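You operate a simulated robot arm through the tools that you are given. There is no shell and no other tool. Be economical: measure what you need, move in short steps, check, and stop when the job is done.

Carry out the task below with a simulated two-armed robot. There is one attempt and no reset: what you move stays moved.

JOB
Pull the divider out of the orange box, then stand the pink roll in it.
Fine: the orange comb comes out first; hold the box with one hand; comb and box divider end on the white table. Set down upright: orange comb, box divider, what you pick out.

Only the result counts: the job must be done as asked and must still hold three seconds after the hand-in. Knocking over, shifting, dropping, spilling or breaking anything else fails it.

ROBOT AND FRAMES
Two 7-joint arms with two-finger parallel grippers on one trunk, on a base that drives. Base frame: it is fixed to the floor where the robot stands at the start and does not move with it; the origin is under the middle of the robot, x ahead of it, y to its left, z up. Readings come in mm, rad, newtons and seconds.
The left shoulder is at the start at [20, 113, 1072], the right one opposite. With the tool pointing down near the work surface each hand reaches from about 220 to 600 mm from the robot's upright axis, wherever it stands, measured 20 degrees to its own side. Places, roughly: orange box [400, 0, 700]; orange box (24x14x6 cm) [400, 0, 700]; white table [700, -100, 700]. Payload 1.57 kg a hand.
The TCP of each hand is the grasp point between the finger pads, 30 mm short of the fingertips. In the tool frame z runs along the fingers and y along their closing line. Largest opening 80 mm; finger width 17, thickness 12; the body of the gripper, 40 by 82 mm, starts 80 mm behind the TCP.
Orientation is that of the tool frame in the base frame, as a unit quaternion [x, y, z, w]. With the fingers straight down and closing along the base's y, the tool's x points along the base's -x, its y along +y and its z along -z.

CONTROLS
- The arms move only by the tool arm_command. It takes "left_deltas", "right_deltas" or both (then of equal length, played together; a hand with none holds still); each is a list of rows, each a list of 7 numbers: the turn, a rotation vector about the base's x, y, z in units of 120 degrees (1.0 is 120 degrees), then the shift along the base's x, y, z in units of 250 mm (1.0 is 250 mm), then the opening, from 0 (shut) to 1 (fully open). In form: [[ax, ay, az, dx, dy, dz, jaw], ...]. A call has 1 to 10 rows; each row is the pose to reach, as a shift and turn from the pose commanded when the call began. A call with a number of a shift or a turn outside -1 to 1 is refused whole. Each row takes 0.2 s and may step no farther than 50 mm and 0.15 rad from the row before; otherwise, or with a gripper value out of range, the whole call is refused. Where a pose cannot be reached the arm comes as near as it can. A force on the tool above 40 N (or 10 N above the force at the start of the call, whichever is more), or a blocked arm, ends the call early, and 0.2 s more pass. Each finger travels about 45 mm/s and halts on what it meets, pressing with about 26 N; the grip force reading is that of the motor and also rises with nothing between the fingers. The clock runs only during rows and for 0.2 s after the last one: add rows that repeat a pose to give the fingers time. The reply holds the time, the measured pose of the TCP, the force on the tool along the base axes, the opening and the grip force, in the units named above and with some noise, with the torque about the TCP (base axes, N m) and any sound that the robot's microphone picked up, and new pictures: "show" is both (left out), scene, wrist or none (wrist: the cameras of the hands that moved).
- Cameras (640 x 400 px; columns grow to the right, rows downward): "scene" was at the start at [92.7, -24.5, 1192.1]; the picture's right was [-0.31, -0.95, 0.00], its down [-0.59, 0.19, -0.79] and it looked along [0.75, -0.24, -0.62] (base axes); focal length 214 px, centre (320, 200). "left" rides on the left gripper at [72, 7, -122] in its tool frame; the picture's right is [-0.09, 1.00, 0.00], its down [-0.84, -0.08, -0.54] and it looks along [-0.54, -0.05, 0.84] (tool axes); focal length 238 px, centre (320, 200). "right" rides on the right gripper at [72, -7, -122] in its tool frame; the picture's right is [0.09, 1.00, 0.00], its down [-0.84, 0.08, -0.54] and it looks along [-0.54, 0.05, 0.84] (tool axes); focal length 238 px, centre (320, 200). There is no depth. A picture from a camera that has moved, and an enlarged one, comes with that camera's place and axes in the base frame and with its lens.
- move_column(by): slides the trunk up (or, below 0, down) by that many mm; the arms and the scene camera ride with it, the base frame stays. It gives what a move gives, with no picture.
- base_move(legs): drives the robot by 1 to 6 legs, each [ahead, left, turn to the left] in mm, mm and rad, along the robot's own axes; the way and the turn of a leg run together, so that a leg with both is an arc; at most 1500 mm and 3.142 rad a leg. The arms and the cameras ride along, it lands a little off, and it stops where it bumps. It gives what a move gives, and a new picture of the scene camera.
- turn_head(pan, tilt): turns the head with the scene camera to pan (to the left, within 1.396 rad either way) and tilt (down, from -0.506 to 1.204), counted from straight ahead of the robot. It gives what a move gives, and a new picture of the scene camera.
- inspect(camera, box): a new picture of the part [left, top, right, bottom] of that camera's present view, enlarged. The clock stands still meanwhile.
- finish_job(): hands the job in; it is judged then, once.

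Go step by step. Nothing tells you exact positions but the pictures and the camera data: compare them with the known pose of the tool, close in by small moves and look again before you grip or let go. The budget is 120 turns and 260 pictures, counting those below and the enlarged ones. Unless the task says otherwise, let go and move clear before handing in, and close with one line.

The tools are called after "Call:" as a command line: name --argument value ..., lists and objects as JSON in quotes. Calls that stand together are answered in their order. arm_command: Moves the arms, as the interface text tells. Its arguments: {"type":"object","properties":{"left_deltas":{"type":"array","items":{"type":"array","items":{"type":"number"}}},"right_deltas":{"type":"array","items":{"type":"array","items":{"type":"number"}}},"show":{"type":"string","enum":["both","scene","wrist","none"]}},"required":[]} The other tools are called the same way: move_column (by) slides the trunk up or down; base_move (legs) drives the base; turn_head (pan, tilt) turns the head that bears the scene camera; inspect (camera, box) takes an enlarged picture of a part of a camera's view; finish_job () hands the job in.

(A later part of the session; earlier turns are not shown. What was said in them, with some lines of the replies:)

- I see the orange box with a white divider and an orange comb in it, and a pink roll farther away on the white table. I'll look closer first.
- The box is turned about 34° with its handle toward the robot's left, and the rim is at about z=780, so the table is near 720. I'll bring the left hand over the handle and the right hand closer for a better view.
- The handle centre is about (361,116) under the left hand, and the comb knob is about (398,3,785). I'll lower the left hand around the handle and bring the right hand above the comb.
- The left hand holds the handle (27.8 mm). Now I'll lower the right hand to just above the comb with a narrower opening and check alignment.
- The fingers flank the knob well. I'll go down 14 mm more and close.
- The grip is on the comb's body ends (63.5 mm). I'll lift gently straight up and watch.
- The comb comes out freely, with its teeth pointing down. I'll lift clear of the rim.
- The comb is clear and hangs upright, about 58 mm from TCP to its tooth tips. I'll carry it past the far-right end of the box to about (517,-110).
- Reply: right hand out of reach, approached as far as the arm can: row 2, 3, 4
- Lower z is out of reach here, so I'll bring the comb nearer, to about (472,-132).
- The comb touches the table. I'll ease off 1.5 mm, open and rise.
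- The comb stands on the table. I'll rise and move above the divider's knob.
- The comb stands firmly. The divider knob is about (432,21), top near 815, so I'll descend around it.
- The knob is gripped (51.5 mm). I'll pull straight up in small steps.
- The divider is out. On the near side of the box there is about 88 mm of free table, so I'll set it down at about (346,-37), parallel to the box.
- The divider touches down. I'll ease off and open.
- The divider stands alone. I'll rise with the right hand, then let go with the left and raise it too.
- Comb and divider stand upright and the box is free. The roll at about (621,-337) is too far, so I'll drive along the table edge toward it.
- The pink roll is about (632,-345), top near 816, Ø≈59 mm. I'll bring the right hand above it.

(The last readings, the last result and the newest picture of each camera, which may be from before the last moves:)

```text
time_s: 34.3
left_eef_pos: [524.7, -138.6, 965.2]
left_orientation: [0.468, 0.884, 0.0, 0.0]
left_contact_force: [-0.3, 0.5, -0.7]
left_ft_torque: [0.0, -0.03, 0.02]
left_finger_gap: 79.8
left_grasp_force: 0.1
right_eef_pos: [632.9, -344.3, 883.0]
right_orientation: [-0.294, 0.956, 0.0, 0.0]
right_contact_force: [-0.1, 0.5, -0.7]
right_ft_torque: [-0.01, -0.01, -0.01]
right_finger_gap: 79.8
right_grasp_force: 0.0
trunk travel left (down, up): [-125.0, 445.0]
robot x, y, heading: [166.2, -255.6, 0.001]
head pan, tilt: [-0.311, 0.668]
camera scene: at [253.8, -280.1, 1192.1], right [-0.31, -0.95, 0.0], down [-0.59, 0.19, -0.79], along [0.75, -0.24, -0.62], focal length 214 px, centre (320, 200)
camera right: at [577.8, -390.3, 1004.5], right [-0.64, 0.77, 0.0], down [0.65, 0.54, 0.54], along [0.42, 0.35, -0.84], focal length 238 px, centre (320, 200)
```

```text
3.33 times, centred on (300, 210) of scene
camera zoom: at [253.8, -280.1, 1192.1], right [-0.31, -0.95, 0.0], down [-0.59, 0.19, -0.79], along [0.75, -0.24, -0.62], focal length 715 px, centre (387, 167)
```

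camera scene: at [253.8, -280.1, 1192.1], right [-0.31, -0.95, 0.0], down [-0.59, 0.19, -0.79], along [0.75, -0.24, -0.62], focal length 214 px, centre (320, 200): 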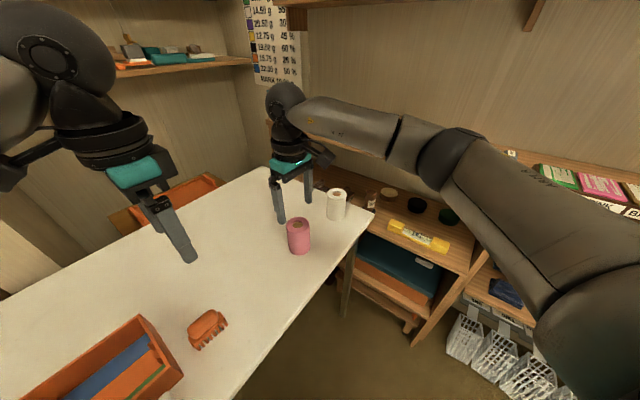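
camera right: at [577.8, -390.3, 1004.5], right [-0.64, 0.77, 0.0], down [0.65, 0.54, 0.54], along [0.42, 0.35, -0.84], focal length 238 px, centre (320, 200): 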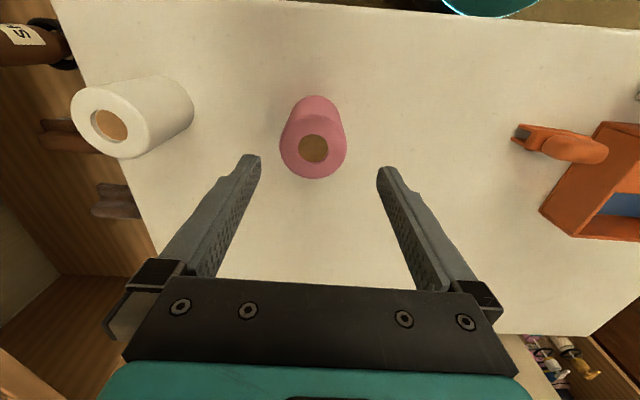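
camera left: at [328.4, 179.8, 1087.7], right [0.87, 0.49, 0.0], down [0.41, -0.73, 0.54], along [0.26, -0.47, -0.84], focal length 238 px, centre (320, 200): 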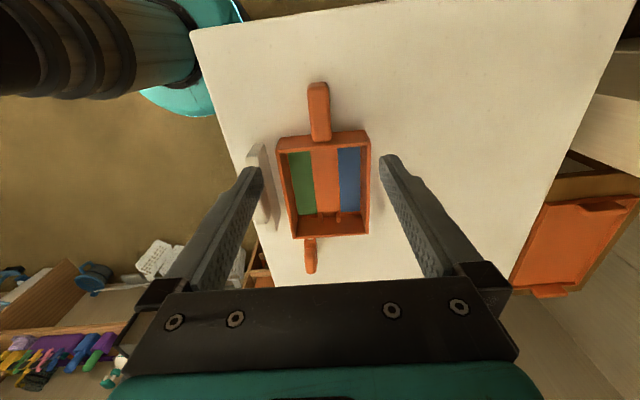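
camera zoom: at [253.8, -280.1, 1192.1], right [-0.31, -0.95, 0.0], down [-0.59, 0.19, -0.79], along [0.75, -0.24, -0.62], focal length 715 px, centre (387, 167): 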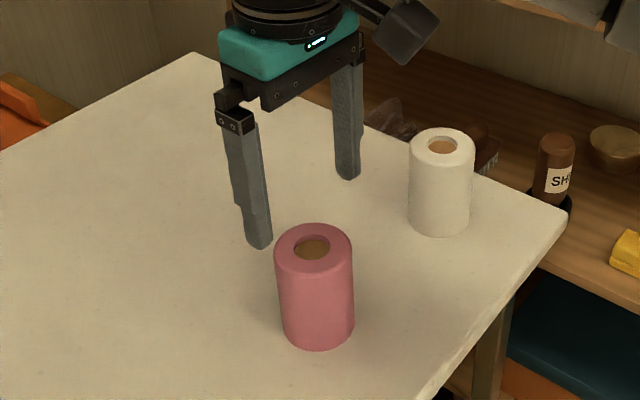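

Call:
arm_command --right_deltas '[[0, 0, 0, 0.008, -0.01, -0.07, 1], [0, 0, 0, 0.008, -0.01, -0.13, 1]]' --show "wrist"

Call:
inspect --camera "scene" --box '[250, 170, 350, 270]'

```text
time_s: 34.9
left_eef_pos: [524.5, -140.6, 965.6]
left_orientation: [0.468, 0.884, 0.0, 0.0]
left_contact_force: [0.0, -0.6, 0.5]
left_ft_torque: [0.0, 0.01, 0.0]
left_finger_gap: 79.9
left_grasp_force: 0.1
right_eef_pos: [635.4, -346.9, 849.5]
right_orientation: [-0.295, 0.956, 0.0, 0.0]
right_contact_force: [0.2, 0.7, 0.0]
right_ft_torque: [0.05, 0.0, -0.01]
right_finger_gap: 80.1
right_grasp_force: 0.0
trunk travel left (down, up): [-125.0, 445.0]
robot x, y, heading: [157.3, -254.5, 0.001]
head pan, tilt: [-0.311, 0.668]
camera right: at [579.2, -392.5, 971.7], right [-0.64, 0.77, 0.0], down [0.65, 0.54, 0.54], along [0.42, 0.34, -0.84], focal length 238 px, centre (320, 200)
```

right: 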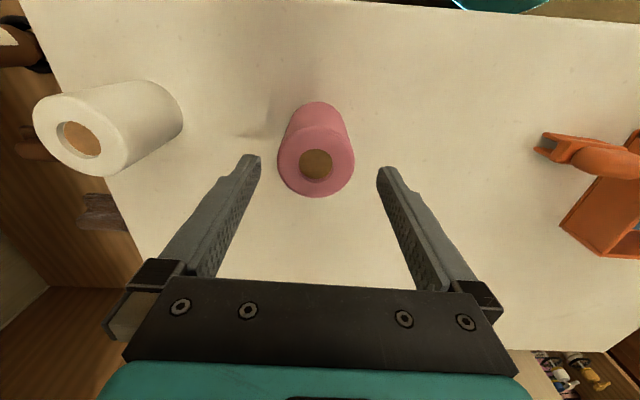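

```text
4.00 times, centred on (300, 220) of scene
camera zoom: at [253.8, -280.2, 1192.1], right [-0.31, -0.95, 0.0], down [-0.59, 0.19, -0.79], along [0.75, -0.24, -0.62], focal length 858 px, centre (400, 120)
```

zoom: 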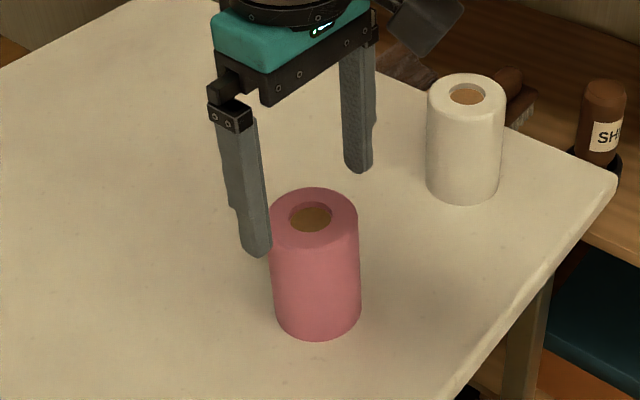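

Call:
arm_command --right_deltas '[[0, 0, 0, -0.006, -0.01, 0, 1], [0, 0, 0, -0.006, -0.01, -0.05, 1], [0, 0, 0, -0.006, -0.01, -0.1, 1]]' --show "wrist"

Call:
inspect --camera "scene" --box '[250, 170, 350, 270]'

```text
time_s: 35.7
left_eef_pos: [525.7, -138.6, 965.0]
left_orientation: [0.467, 0.884, 0.0, -0.001]
left_contact_force: [0.6, 0.0, 0.4]
left_ft_torque: [0.03, 0.03, -0.01]
left_finger_gap: 80.1
left_grasp_force: 0.0
right_eef_pos: [632.2, -349.8, 825.7]
right_orientation: [-0.295, 0.956, 0.001, 0.0]
right_contact_force: [0.2, 0.6, -0.5]
right_ft_torque: [0.05, -0.03, -0.02]
right_finger_gap: 80.1
right_grasp_force: 0.1
trunk travel left (down, up): [-125.0, 445.0]
robot x, y, heading: [159.3, -254.2, -0.001]
head pan, tilt: [-0.311, 0.668]
camera right: at [577.3, -394.8, 947.1], right [-0.64, 0.77, 0.0], down [0.65, 0.54, 0.54], along [0.42, 0.35, -0.84], focal length 238 px, centre (320, 200)
```

right: 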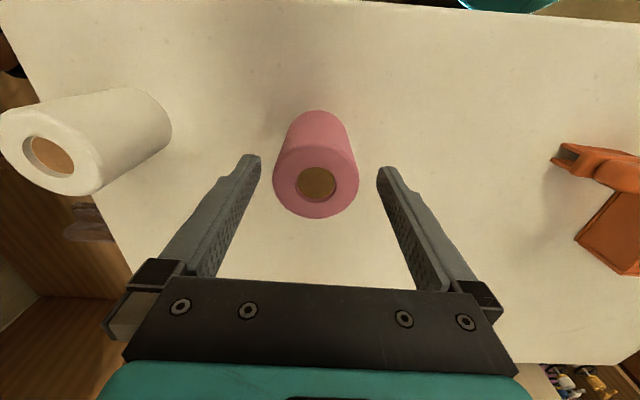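

```text
4.00 times, centred on (300, 220) of scene
camera zoom: at [253.8, -280.1, 1192.1], right [-0.31, -0.95, 0.0], down [-0.59, 0.19, -0.79], along [0.75, -0.24, -0.62], focal length 858 px, centre (400, 120)
```

zoom: 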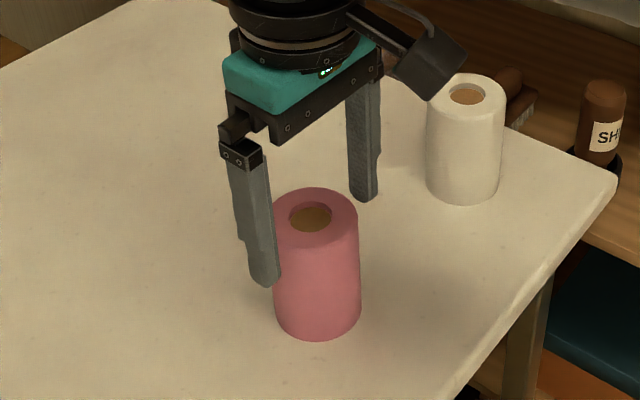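

Centred well. Descend the rest and close.

Call:
arm_command --right_deltas '[[0, 0, 0, 0.003, -0.004, -0.05, 1], [0, 0, 0, 0.003, -0.004, -0.1, 1], [0, 0, 0, 0.003, -0.004, -0.15, 1], [0, 0, 0, 0.003, -0.004, -0.18, 1], [0, 0, 0, 0.003, -0.004, -0.18, 0.8], [0, 0, 0, 0.003, -0.004, -0.18, 0.65], [0, 0, 0, 0.003, -0.004, -0.18, 0.55], [0, 0, 0, 0.003, -0.004, -0.18, 0.55]]' --show "wrist"

Call:
inspect --camera "scene" --box '[250, 170, 350, 270]'

```text
time_s: 37.5
left_eef_pos: [524.4, -139.6, 966.0]
left_orientation: [0.468, 0.884, 0.0, 0.001]
left_contact_force: [0.8, -0.5, -0.3]
left_ft_torque: [0.01, 0.03, 0.02]
left_finger_gap: 80.2
left_grasp_force: 0.0
right_eef_pos: [633.4, -351.0, 781.4]
right_orientation: [-0.294, 0.956, 0.001, 0.0]
right_contact_force: [0.4, -0.3, -0.5]
right_ft_torque: [-0.01, -0.01, 0.0]
right_finger_gap: 58.9
right_grasp_force: 26.3
trunk travel left (down, up): [-125.0, 445.0]
robot x, y, heading: [156.9, -257.4, 0.004]
head pan, tilt: [-0.311, 0.668]
camera right: at [578.1, -396.3, 902.1], right [-0.64, 0.77, 0.0], down [0.65, 0.54, 0.54], along [0.42, 0.35, -0.84], focal length 238 px, centre (320, 200)
```

right: 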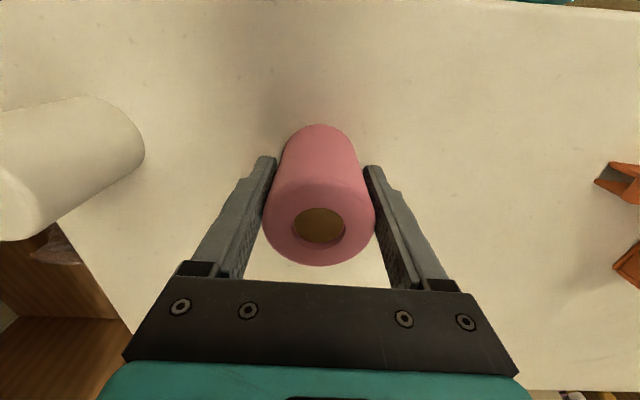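

```text
4.00 times, centred on (300, 220) of scene
camera zoom: at [253.8, -280.1, 1192.1], right [-0.31, -0.95, 0.0], down [-0.59, 0.19, -0.79], along [0.75, -0.24, -0.62], focal length 858 px, centre (400, 120)
```

zoom: 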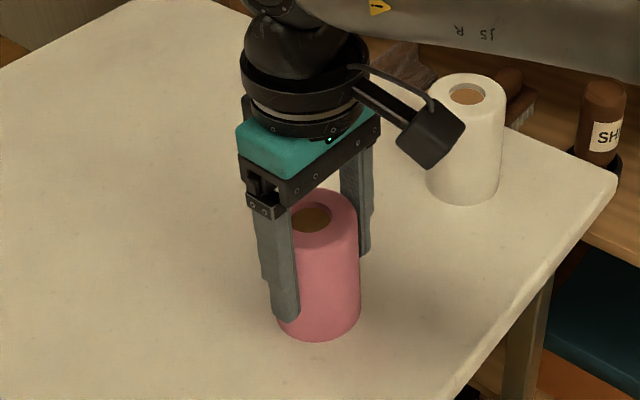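

Gripped (58.9 mm). Lift it well clear.

Call:
arm_command --right_deltas '[[0, 0, 0, 0, 0, 0.05, 0.5], [0, 0, 0, 0, 0, 0.15, 0.5], [0, 0, 0, 0, 0, 0.28, 0.5], [0, 0, 0, 0, 0, 0.42, 0.5], [0, 0, 0, -0.05, 0, 0.56, 0.5], [0, 0, 0, -0.1, 0, 0.7, 0.5]]' --show "both"

```text
time_s: 38.9
left_eef_pos: [524.9, -140.6, 964.8]
left_orientation: [0.467, 0.884, 0.0, 0.0]
left_contact_force: [-0.2, -0.1, 0.6]
left_ft_torque: [0.03, 0.04, 0.02]
left_finger_gap: 80.3
left_grasp_force: 0.0
right_eef_pos: [607.3, -349.1, 956.1]
right_orientation: [-0.295, 0.955, 0.0, 0.001]
right_contact_force: [0.7, -0.4, -1.4]
right_ft_torque: [0.03, -0.01, 0.0]
right_finger_gap: 58.7
right_grasp_force: 26.0
trunk travel left (down, up): [-125.0, 445.0]
robot x, y, heading: [162.0, -254.8, -0.0]
head pan, tilt: [-0.311, 0.668]
camera scene: at [253.6, -280.1, 1192.1], right [-0.31, -0.95, 0.0], down [-0.59, 0.19, -0.79], along [0.75, -0.24, -0.62], focal length 214 px, centre (320, 200)
camera right: at [552.6, -395.6, 1077.4], right [-0.64, 0.77, 0.0], down [0.65, 0.54, 0.54], along [0.42, 0.34, -0.84], focal length 238 px, centre (320, 200)
```

scene: 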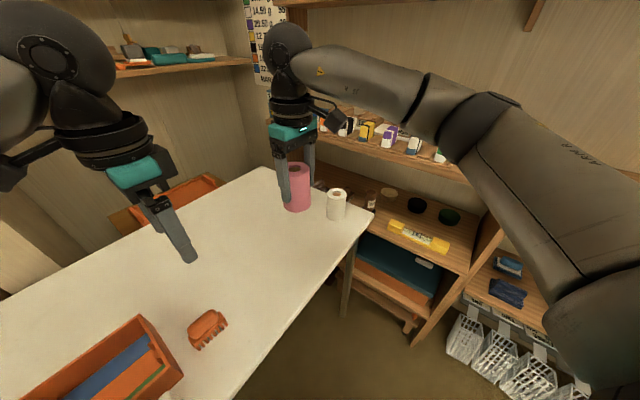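
right: 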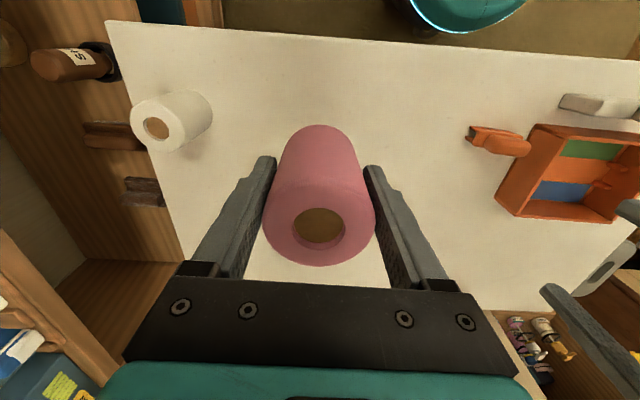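

Call:
base_move --legs '[[-162, 250, 0]]'

```text
time_s: 40.9
left_eef_pos: [362.5, 113.1, 964.9]
left_orientation: [0.467, 0.884, 0.0, 0.0]
left_contact_force: [-0.2, -0.5, 0.2]
left_ft_torque: [-0.01, 0.01, 0.03]
left_finger_gap: 79.7
left_grasp_force: 0.0
right_eef_pos: [445.9, -97.0, 955.7]
right_orientation: [-0.295, 0.955, 0.0, 0.0]
right_contact_force: [0.5, 0.3, -0.9]
right_ft_torque: [-0.01, -0.01, -0.02]
right_finger_gap: 58.8
right_grasp_force: 26.0
trunk travel left (down, up): [-125.0, 445.0]
robot x, y, heading: [-1.5, -3.1, -0.001]
head pan, tilt: [-0.311, 0.668]
camera scene: at [91.9, -27.2, 1192.1], right [-0.3, -0.95, 0.0], down [-0.59, 0.19, -0.79], along [0.75, -0.24, -0.62], focal length 214 px, centre (320, 200)
```

scene: 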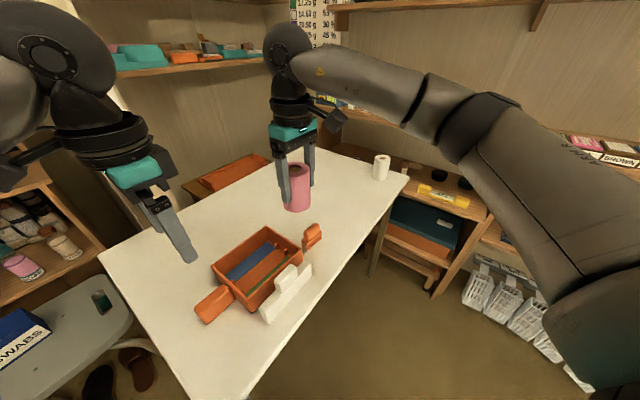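

Call:
inspect --camera "left" --box '[230, 70, 430, 290]'

Call:
inspect --camera "scene" --box '[190, 200, 340, 340]'

```text
1.82 times, centred on (330, 180) of left
camera zoom: at [327.9, 177.3, 1087.1], right [0.87, 0.49, 0.0], down [0.41, -0.73, 0.54], along [0.26, -0.47, -0.84], focal length 433 px, centre (302, 236)
```

zoom: 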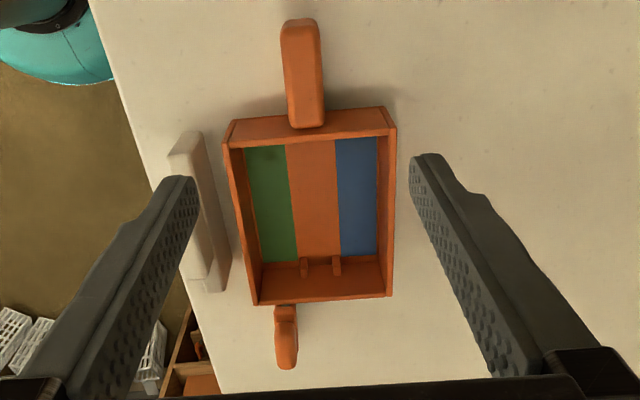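

```text
2.86 times, centred on (265, 270) of scene
camera zoom: at [91.9, -27.2, 1192.1], right [-0.3, -0.95, 0.0], down [-0.59, 0.19, -0.79], along [0.75, -0.24, -0.62], focal length 613 px, centre (477, 0)
```

zoom: 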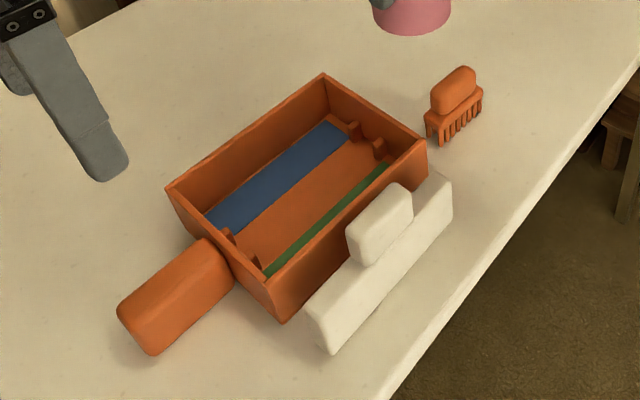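

The box is still centred at (430,18). I'll carry the roll above it and move the left hand out of the way.

Call:
arm_command --right_deltas '[[0, 0, 0, -0.016, 0.115, 0, 0.5], [0, 0, 0, -0.032, 0.23, 0, 0.5], [0, 0, 0, -0.048, 0.345, 0, 0.5], [0, 0, 0, -0.064, 0.46, 0, 0.5], [0, 0, 0, -0.064, 0.46, -0.1, 0.5]]' --left_deltas '[[0, 0, 0, -0.06, 0.08, 0.06, 1], [0, 0, 0, -0.12, 0.16, 0.12, 1], [0, 0, 0, -0.18, 0.24, 0.18, 1], [0, 0, 0, -0.2, 0.3, 0.24, 1], [0, 0, 0, -0.2, 0.3, 0.24, 1]]'

Call:
inspect --camera "scene" --box '[190, 190, 330, 330]'

Call:
inspect --camera "left" --box '[200, 70, 460, 290]'

```text
time_s: 42.1
left_eef_pos: [313.2, 187.8, 1025.7]
left_orientation: [0.467, 0.884, 0.0, 0.0]
left_contact_force: [0.1, 0.0, 0.4]
left_ft_torque: [0.02, -0.03, 0.03]
left_finger_gap: 80.2
left_grasp_force: 0.0
right_eef_pos: [430.5, 19.8, 932.5]
right_orientation: [-0.294, 0.956, 0.0, 0.0]
right_contact_force: [0.3, 0.4, 0.0]
right_ft_torque: [0.01, -0.02, 0.01]
right_finger_gap: 58.7
right_grasp_force: 25.9
trunk travel left (down, up): [-125.0, 445.0]
robot x, y, heading: [-1.5, -8.4, -0.002]
head pan, tilt: [-0.311, 0.668]
camera scene: at [92.1, -27.5, 1192.1], right [-0.3, -0.95, 0.0], down [-0.59, 0.19, -0.79], along [0.75, -0.24, -0.62], focal length 214 px, centre (320, 200)
camera right: at [375.0, -26.0, 1052.1], right [-0.64, 0.77, 0.0], down [0.65, 0.54, 0.54], along [0.42, 0.34, -0.84], focal length 238 px, centre (320, 200)
camera left: at [278.7, 251.8, 1147.3], right [0.87, 0.49, 0.0], down [0.41, -0.73, 0.54], along [0.26, -0.47, -0.84], focal length 238 px, centre (320, 200)
```

scene: 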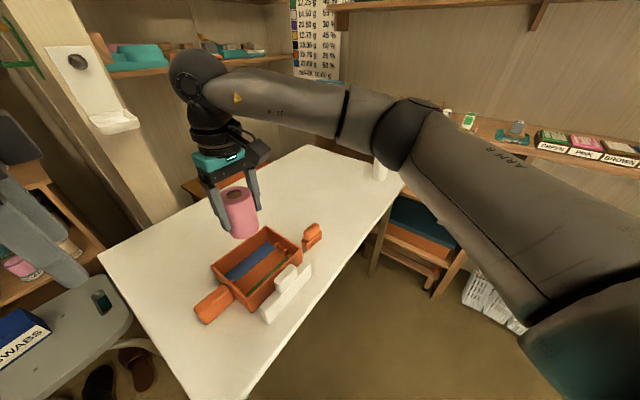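
right: 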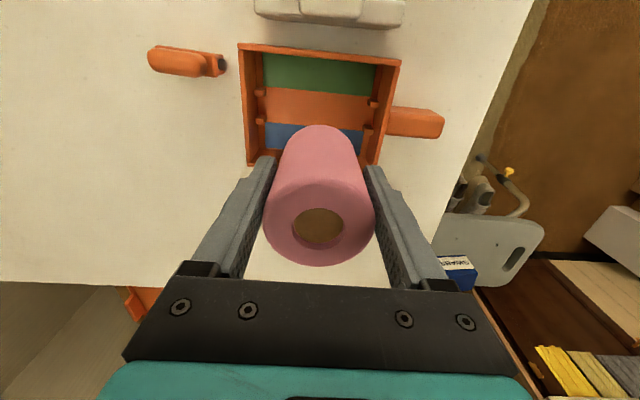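
left: 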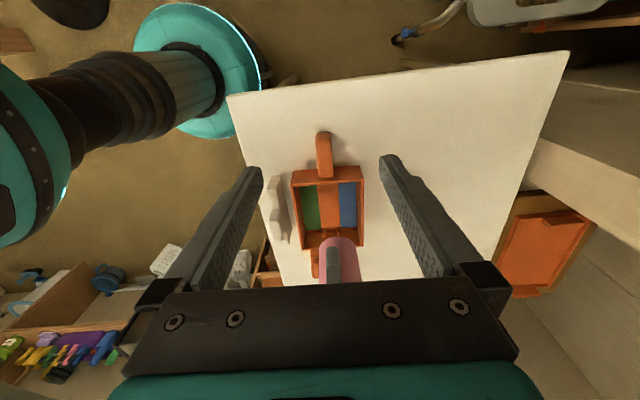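

```text
2.86 times, centred on (260, 260) of scene
camera zoom: at [92.1, -27.5, 1192.1], right [-0.3, -0.95, 0.0], down [-0.59, 0.19, -0.79], along [0.75, -0.24, -0.62], focal length 613 px, centre (491, 29)
```

zoom: 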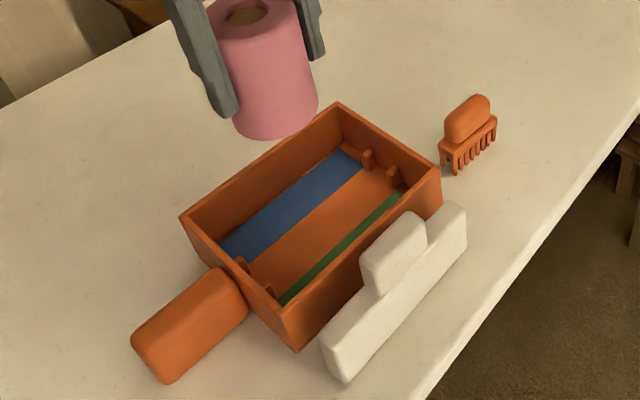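

```text
1.82 times, centred on (330, 180) of left
camera zoom: at [278.7, 251.8, 1147.3], right [0.87, 0.49, 0.0], down [0.41, -0.73, 0.54], along [0.26, -0.47, -0.84], focal length 433 px, centre (302, 236)
```

zoom: 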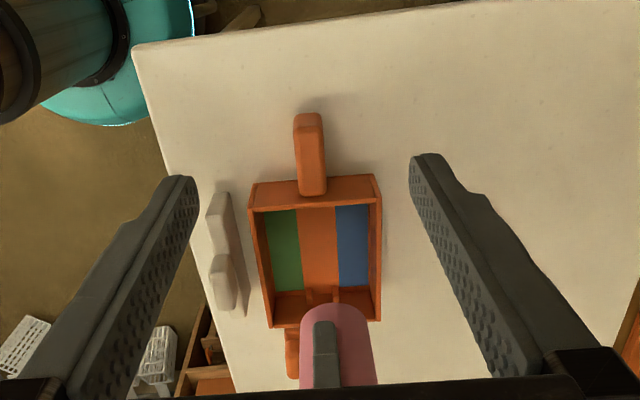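

The roll is over the middle of the box with ample margin. Descend into it.

Call:
arm_command --right_deltas '[[0, 0, 0, 0, 0, -0.1, 0.5], [0, 0, 0, 0, 0, -0.2, 0.5], [0, 0, 0, 0, 0, -0.3, 0.5], [0, 0, 0, 0, 0, -0.4, 0.5]]'

Call:
inspect --camera "scene" --box '[190, 190, 330, 330]'

```text
time_s: 43.1
left_eef_pos: [314.2, 187.6, 1025.4]
left_orientation: [0.467, 0.884, 0.0, 0.0]
left_contact_force: [0.0, 0.1, 0.1]
left_ft_torque: [0.0, 0.01, 0.0]
left_finger_gap: 80.2
left_grasp_force: 0.2
right_eef_pos: [430.9, 19.3, 831.4]
right_orientation: [-0.296, 0.955, -0.001, 0.0]
right_contact_force: [-0.4, -0.2, -0.2]
right_ft_torque: [0.0, 0.0, -0.01]
right_finger_gap: 58.6
right_grasp_force: 25.7
trunk travel left (down, up): [-125.0, 445.0]
robot x, y, heading: [0.4, -2.4, -0.0]
head pan, tilt: [-0.311, 0.668]
camera scene: at [92.1, -27.4, 1192.1], right [-0.3, -0.95, 0.0], down [-0.59, 0.19, -0.79], along [0.75, -0.24, -0.62], focal length 214 px, centre (320, 200)
camera right: at [374.8, -27.2, 952.1], right [-0.64, 0.77, 0.0], down [0.65, 0.54, 0.54], along [0.42, 0.35, -0.84], focal length 238 px, centre (320, 200)
```

scene: 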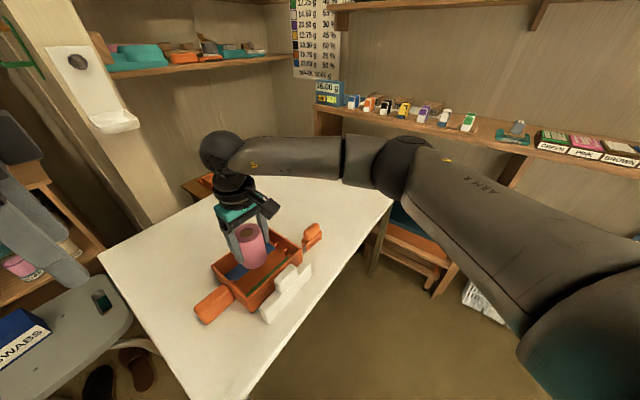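
right: 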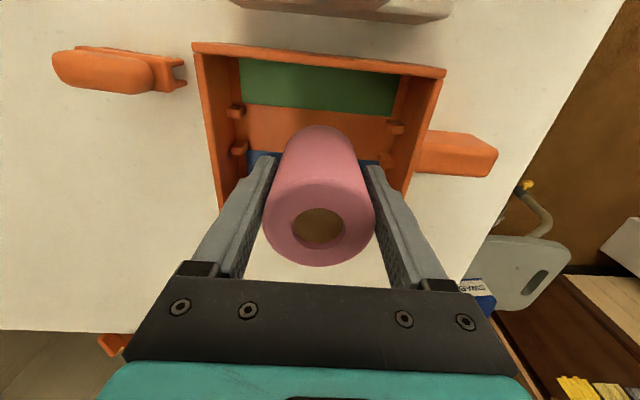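

```text
2.86 times, centred on (260, 260) of scene
camera zoom: at [92.1, -27.4, 1192.1], right [-0.3, -0.95, 0.0], down [-0.59, 0.19, -0.79], along [0.75, -0.24, -0.62], focal length 613 px, centre (491, 29)
```

zoom: 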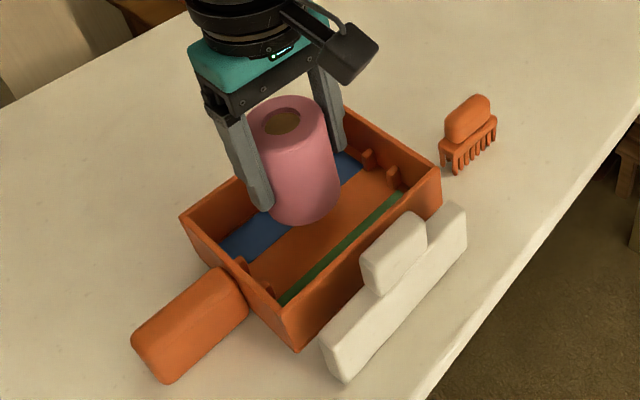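

Call:
arm_command --right_deltas '[[0, 0, 0, -0.01, -0.007, -0.06, 0.5], [0, 0, 0, -0.01, -0.007, -0.11, 0.5], [0, 0, 0, -0.01, -0.007, -0.148, 0.5]]' --show "none"

Call:
inspect --camera "scene" --box '[190, 190, 330, 330]'

```text
time_s: 43.9
left_eef_pos: [312.4, 188.4, 1024.2]
left_orientation: [0.467, 0.884, 0.001, 0.0]
left_contact_force: [0.9, 0.2, -0.3]
left_ft_torque: [0.03, 0.01, 0.01]
left_finger_gap: 80.1
left_grasp_force: 0.1
right_eef_pos: [427.6, 17.0, 794.2]
right_orientation: [-0.295, 0.956, 0.0, 0.0]
right_contact_force: [-0.9, -0.9, -0.4]
right_ft_torque: [0.01, 0.02, -0.02]
right_finger_gap: 58.7
right_grasp_force: 26.3
trunk travel left (down, up): [-125.0, 445.0]
robot x, y, heading: [-0.7, -1.9, 0.002]
head pan, tilt: [-0.311, 0.668]
```

```text
2.86 times, centred on (260, 260) of scene
camera zoom: at [92.0, -27.4, 1192.1], right [-0.3, -0.95, 0.0], down [-0.59, 0.19, -0.79], along [0.75, -0.24, -0.62], focal length 613 px, centre (491, 29)
```

zoom: 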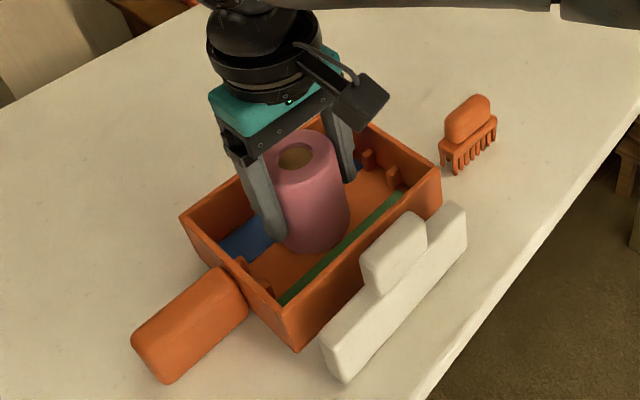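

Call:
arm_command --right_deltas '[[0, 0, 0, 0, 0, -0.008, 0.5], [0, 0, 0, 0, 0, -0.016, 0.5], [0, 0, 0, 0, 0, -0.022, 0.5]]' --show "none"

```text
time_s: 44.7
left_eef_pos: [313.1, 187.8, 1025.0]
left_orientation: [0.466, 0.885, 0.0, -0.001]
left_contact_force: [0.2, 0.0, -0.6]
left_ft_torque: [-0.01, -0.01, 0.0]
left_finger_gap: 79.9
left_grasp_force: 0.0
right_eef_pos: [428.2, 15.9, 788.9]
right_orientation: [-0.295, 0.955, 0.001, 0.001]
right_contact_force: [0.2, 0.2, -0.9]
right_ft_torque: [-0.01, 0.01, 0.01]
right_finger_gap: 58.5
right_grasp_force: 25.4
trunk travel left (down, up): [-125.0, 445.0]
robot x, y, heading: [1.5, -0.4, 0.004]
head pan, tilt: [-0.311, 0.668]
```

Call:
arm_command --right_deltas '[[0, 0, 0, 0, 0, -0.006, 0.5], [0, 0, 0, 0, 0, -0.012, 0.5]]' --show "none"

```text
time_s: 45.3
left_eef_pos: [313.5, 187.4, 1025.9]
left_orientation: [0.467, 0.884, 0.0, 0.0]
left_contact_force: [0.7, 0.0, -0.2]
left_ft_torque: [0.02, 0.0, -0.03]
left_finger_gap: 80.0
left_grasp_force: 0.0
right_eef_pos: [427.6, 16.8, 787.0]
right_orientation: [-0.296, 0.955, 0.0, 0.0]
right_contact_force: [-1.0, -2.4, 9.6]
right_ft_torque: [-0.05, 0.15, -0.02]
right_finger_gap: 58.9
right_grasp_force: 26.4
trunk travel left (down, up): [-125.0, 445.0]
robot x, y, heading: [-0.8, -3.7, 0.004]
head pan, tilt: [-0.311, 0.668]
```

The roll touches the box floor. I'll ease off, open and look.

Call:
arm_command --right_deltas '[[0, 0, 0, 0, 0, 0.004, 0.6], [0, 0, 0, 0, 0, 0.004, 0.8], [0, 0, 0, 0, 0, 0.004, 0.9], [0, 0, 0, 0, 0, 0.004, 0.92]]' --show "wrist"

Call:
inspect --camera "scene" --box '[190, 190, 330, 330]'

```text
time_s: 46.3
left_eef_pos: [313.9, 187.8, 1025.6]
left_orientation: [0.467, 0.884, 0.0, 0.0]
left_contact_force: [-0.5, -0.4, -0.4]
left_ft_torque: [0.01, 0.04, 0.01]
left_finger_gap: 80.1
left_grasp_force: 0.0
right_eef_pos: [429.6, 16.6, 786.9]
right_orientation: [-0.295, 0.956, 0.0, 0.0]
right_contact_force: [0.0, -0.4, -0.9]
right_ft_torque: [0.04, 0.02, -0.01]
right_finger_gap: 73.5
right_grasp_force: 0.1
trunk travel left (down, up): [-125.0, 445.0]
robot x, y, heading: [1.4, 0.9, -0.002]
head pan, tilt: [-0.311, 0.668]
camera right: at [372.7, -29.3, 907.6], right [-0.64, 0.77, 0.0], down [0.65, 0.54, 0.54], along [0.42, 0.35, -0.84], focal length 238 px, centre (320, 200)
```

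right: 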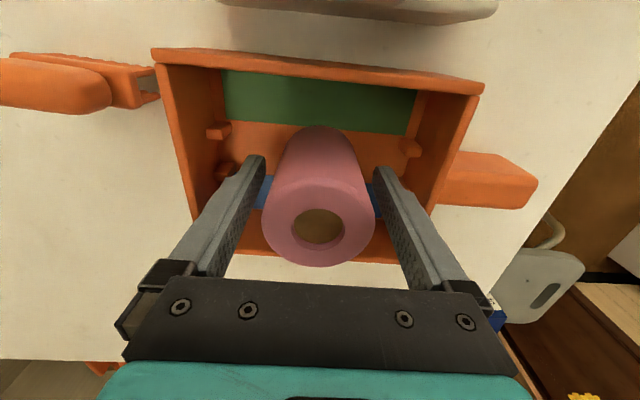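

```text
2.86 times, centred on (260, 260) of scene
camera zoom: at [92.0, -27.4, 1192.1], right [-0.3, -0.95, 0.0], down [-0.59, 0.19, -0.79], along [0.75, -0.24, -0.62], focal length 613 px, centre (491, 29)
```

zoom: 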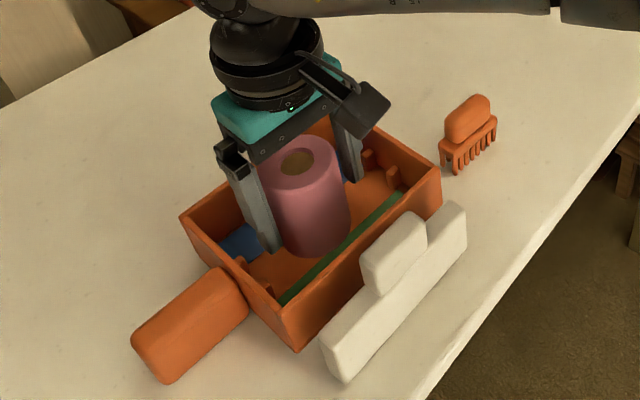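

Released and standing. I'll rise straight up and move clear.

Call:
arm_command --right_deltas '[[0, 0, 0, 0, 0, 0.06, 0.94], [0, 0, 0, 0, 0, 0.16, 0.94], [0, 0, 0, 0, 0, 0.3, 0.94], [0, 0, 0, 0, 0, 0.45, 0.94], [0, 0, 0, 0, 0, 0.6, 0.94], [0, 0, 0, 0, -0.15, 0.75, 0.94], [0, 0, 0, 0, -0.3, 0.85, 0.94], [0, 0, 0, 0, -0.45, 0.85, 0.94], [0, 0, 0, 0, -0.6, 0.85, 0.94]]' --show "scene"

Call:
inspect --camera "scene" --box '[190, 190, 340, 340]'

```text
refused: row 6 steps farther than a row can; nothing moved
```

```text
2.67 times, centred on (265, 265) of scene
camera zoom: at [92.0, -27.4, 1192.1], right [-0.3, -0.95, 0.0], down [-0.59, 0.19, -0.79], along [0.75, -0.24, -0.62], focal length 572 px, centre (467, 27)
```

zoom: 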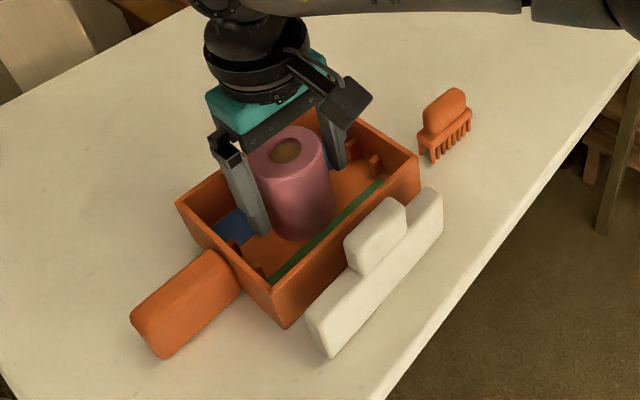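

The call was refused because one step was too long; nothing moved. I'll repeat it with shorter steps.

Call:
arm_command --right_deltas '[[0, 0, 0, 0, 0, 0.06, 0.94], [0, 0, 0, 0, 0, 0.16, 0.94], [0, 0, 0, 0, 0, 0.3, 0.94], [0, 0, 0, 0, 0, 0.45, 0.94], [0, 0, 0, 0, 0, 0.6, 0.94], [0, 0, 0, 0, 0, 0.75, 0.94], [0, 0, 0, 0, -0.15, 0.8, 0.94], [0, 0, 0, 0, -0.3, 0.8, 0.94], [0, 0, 0, 0, -0.45, 0.8, 0.94], [0, 0, 0, 0, -0.6, 0.8, 0.94]]' --show "scene"

Call:
inspect --camera "scene" --box '[190, 190, 340, 340]'

```text
time_s: 48.5
left_eef_pos: [314.3, 187.7, 1025.1]
left_orientation: [0.467, 0.884, 0.0, 0.0]
left_contact_force: [0.6, -0.2, 0.8]
left_ft_torque: [-0.01, 0.0, 0.0]
left_finger_gap: 80.2
left_grasp_force: 0.2
right_eef_pos: [427.3, -134.3, 986.5]
right_orientation: [-0.295, 0.956, 0.0, -0.001]
right_contact_force: [0.4, -0.4, -0.3]
right_ft_torque: [-0.01, -0.01, -0.04]
right_finger_gap: 75.1
right_grasp_force: 0.0
trunk travel left (down, up): [-125.0, 445.0]
robot x, y, heading: [2.6, -2.3, 0.001]
head pan, tilt: [-0.311, 0.668]
camera scene: at [91.9, -27.8, 1192.1], right [-0.3, -0.95, 0.0], down [-0.59, 0.19, -0.79], along [0.75, -0.24, -0.62], focal length 214 px, centre (320, 200)
```

scene: 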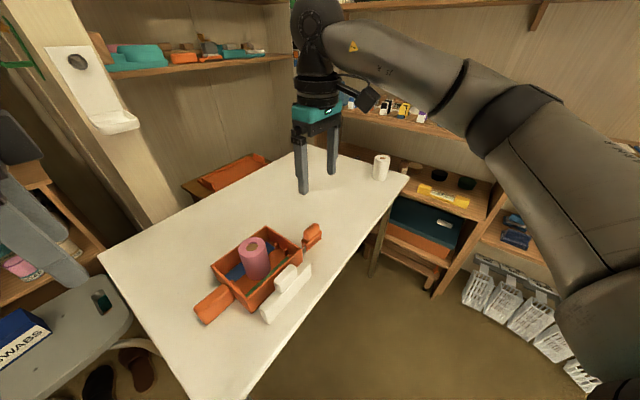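

```text
2.67 times, centred on (265, 265) of scene
camera zoom: at [91.9, -27.8, 1192.1], right [-0.3, -0.95, 0.0], down [-0.59, 0.19, -0.79], along [0.75, -0.24, -0.62], focal length 572 px, centre (467, 27)
```

zoom: 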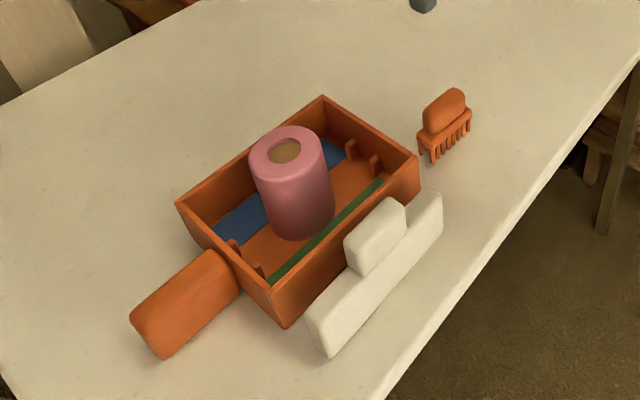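

The roll stands in the box, the comb and divider stand upright on the white table, and both hands are clear. I'll hand in.

Call:
finish_job

```text
The job is handed in.
```

The job is handed in: the comb came out first, then the divider while the left hand held the box. Both now stand upright on the white table, and the pink roll stands in the orange box.
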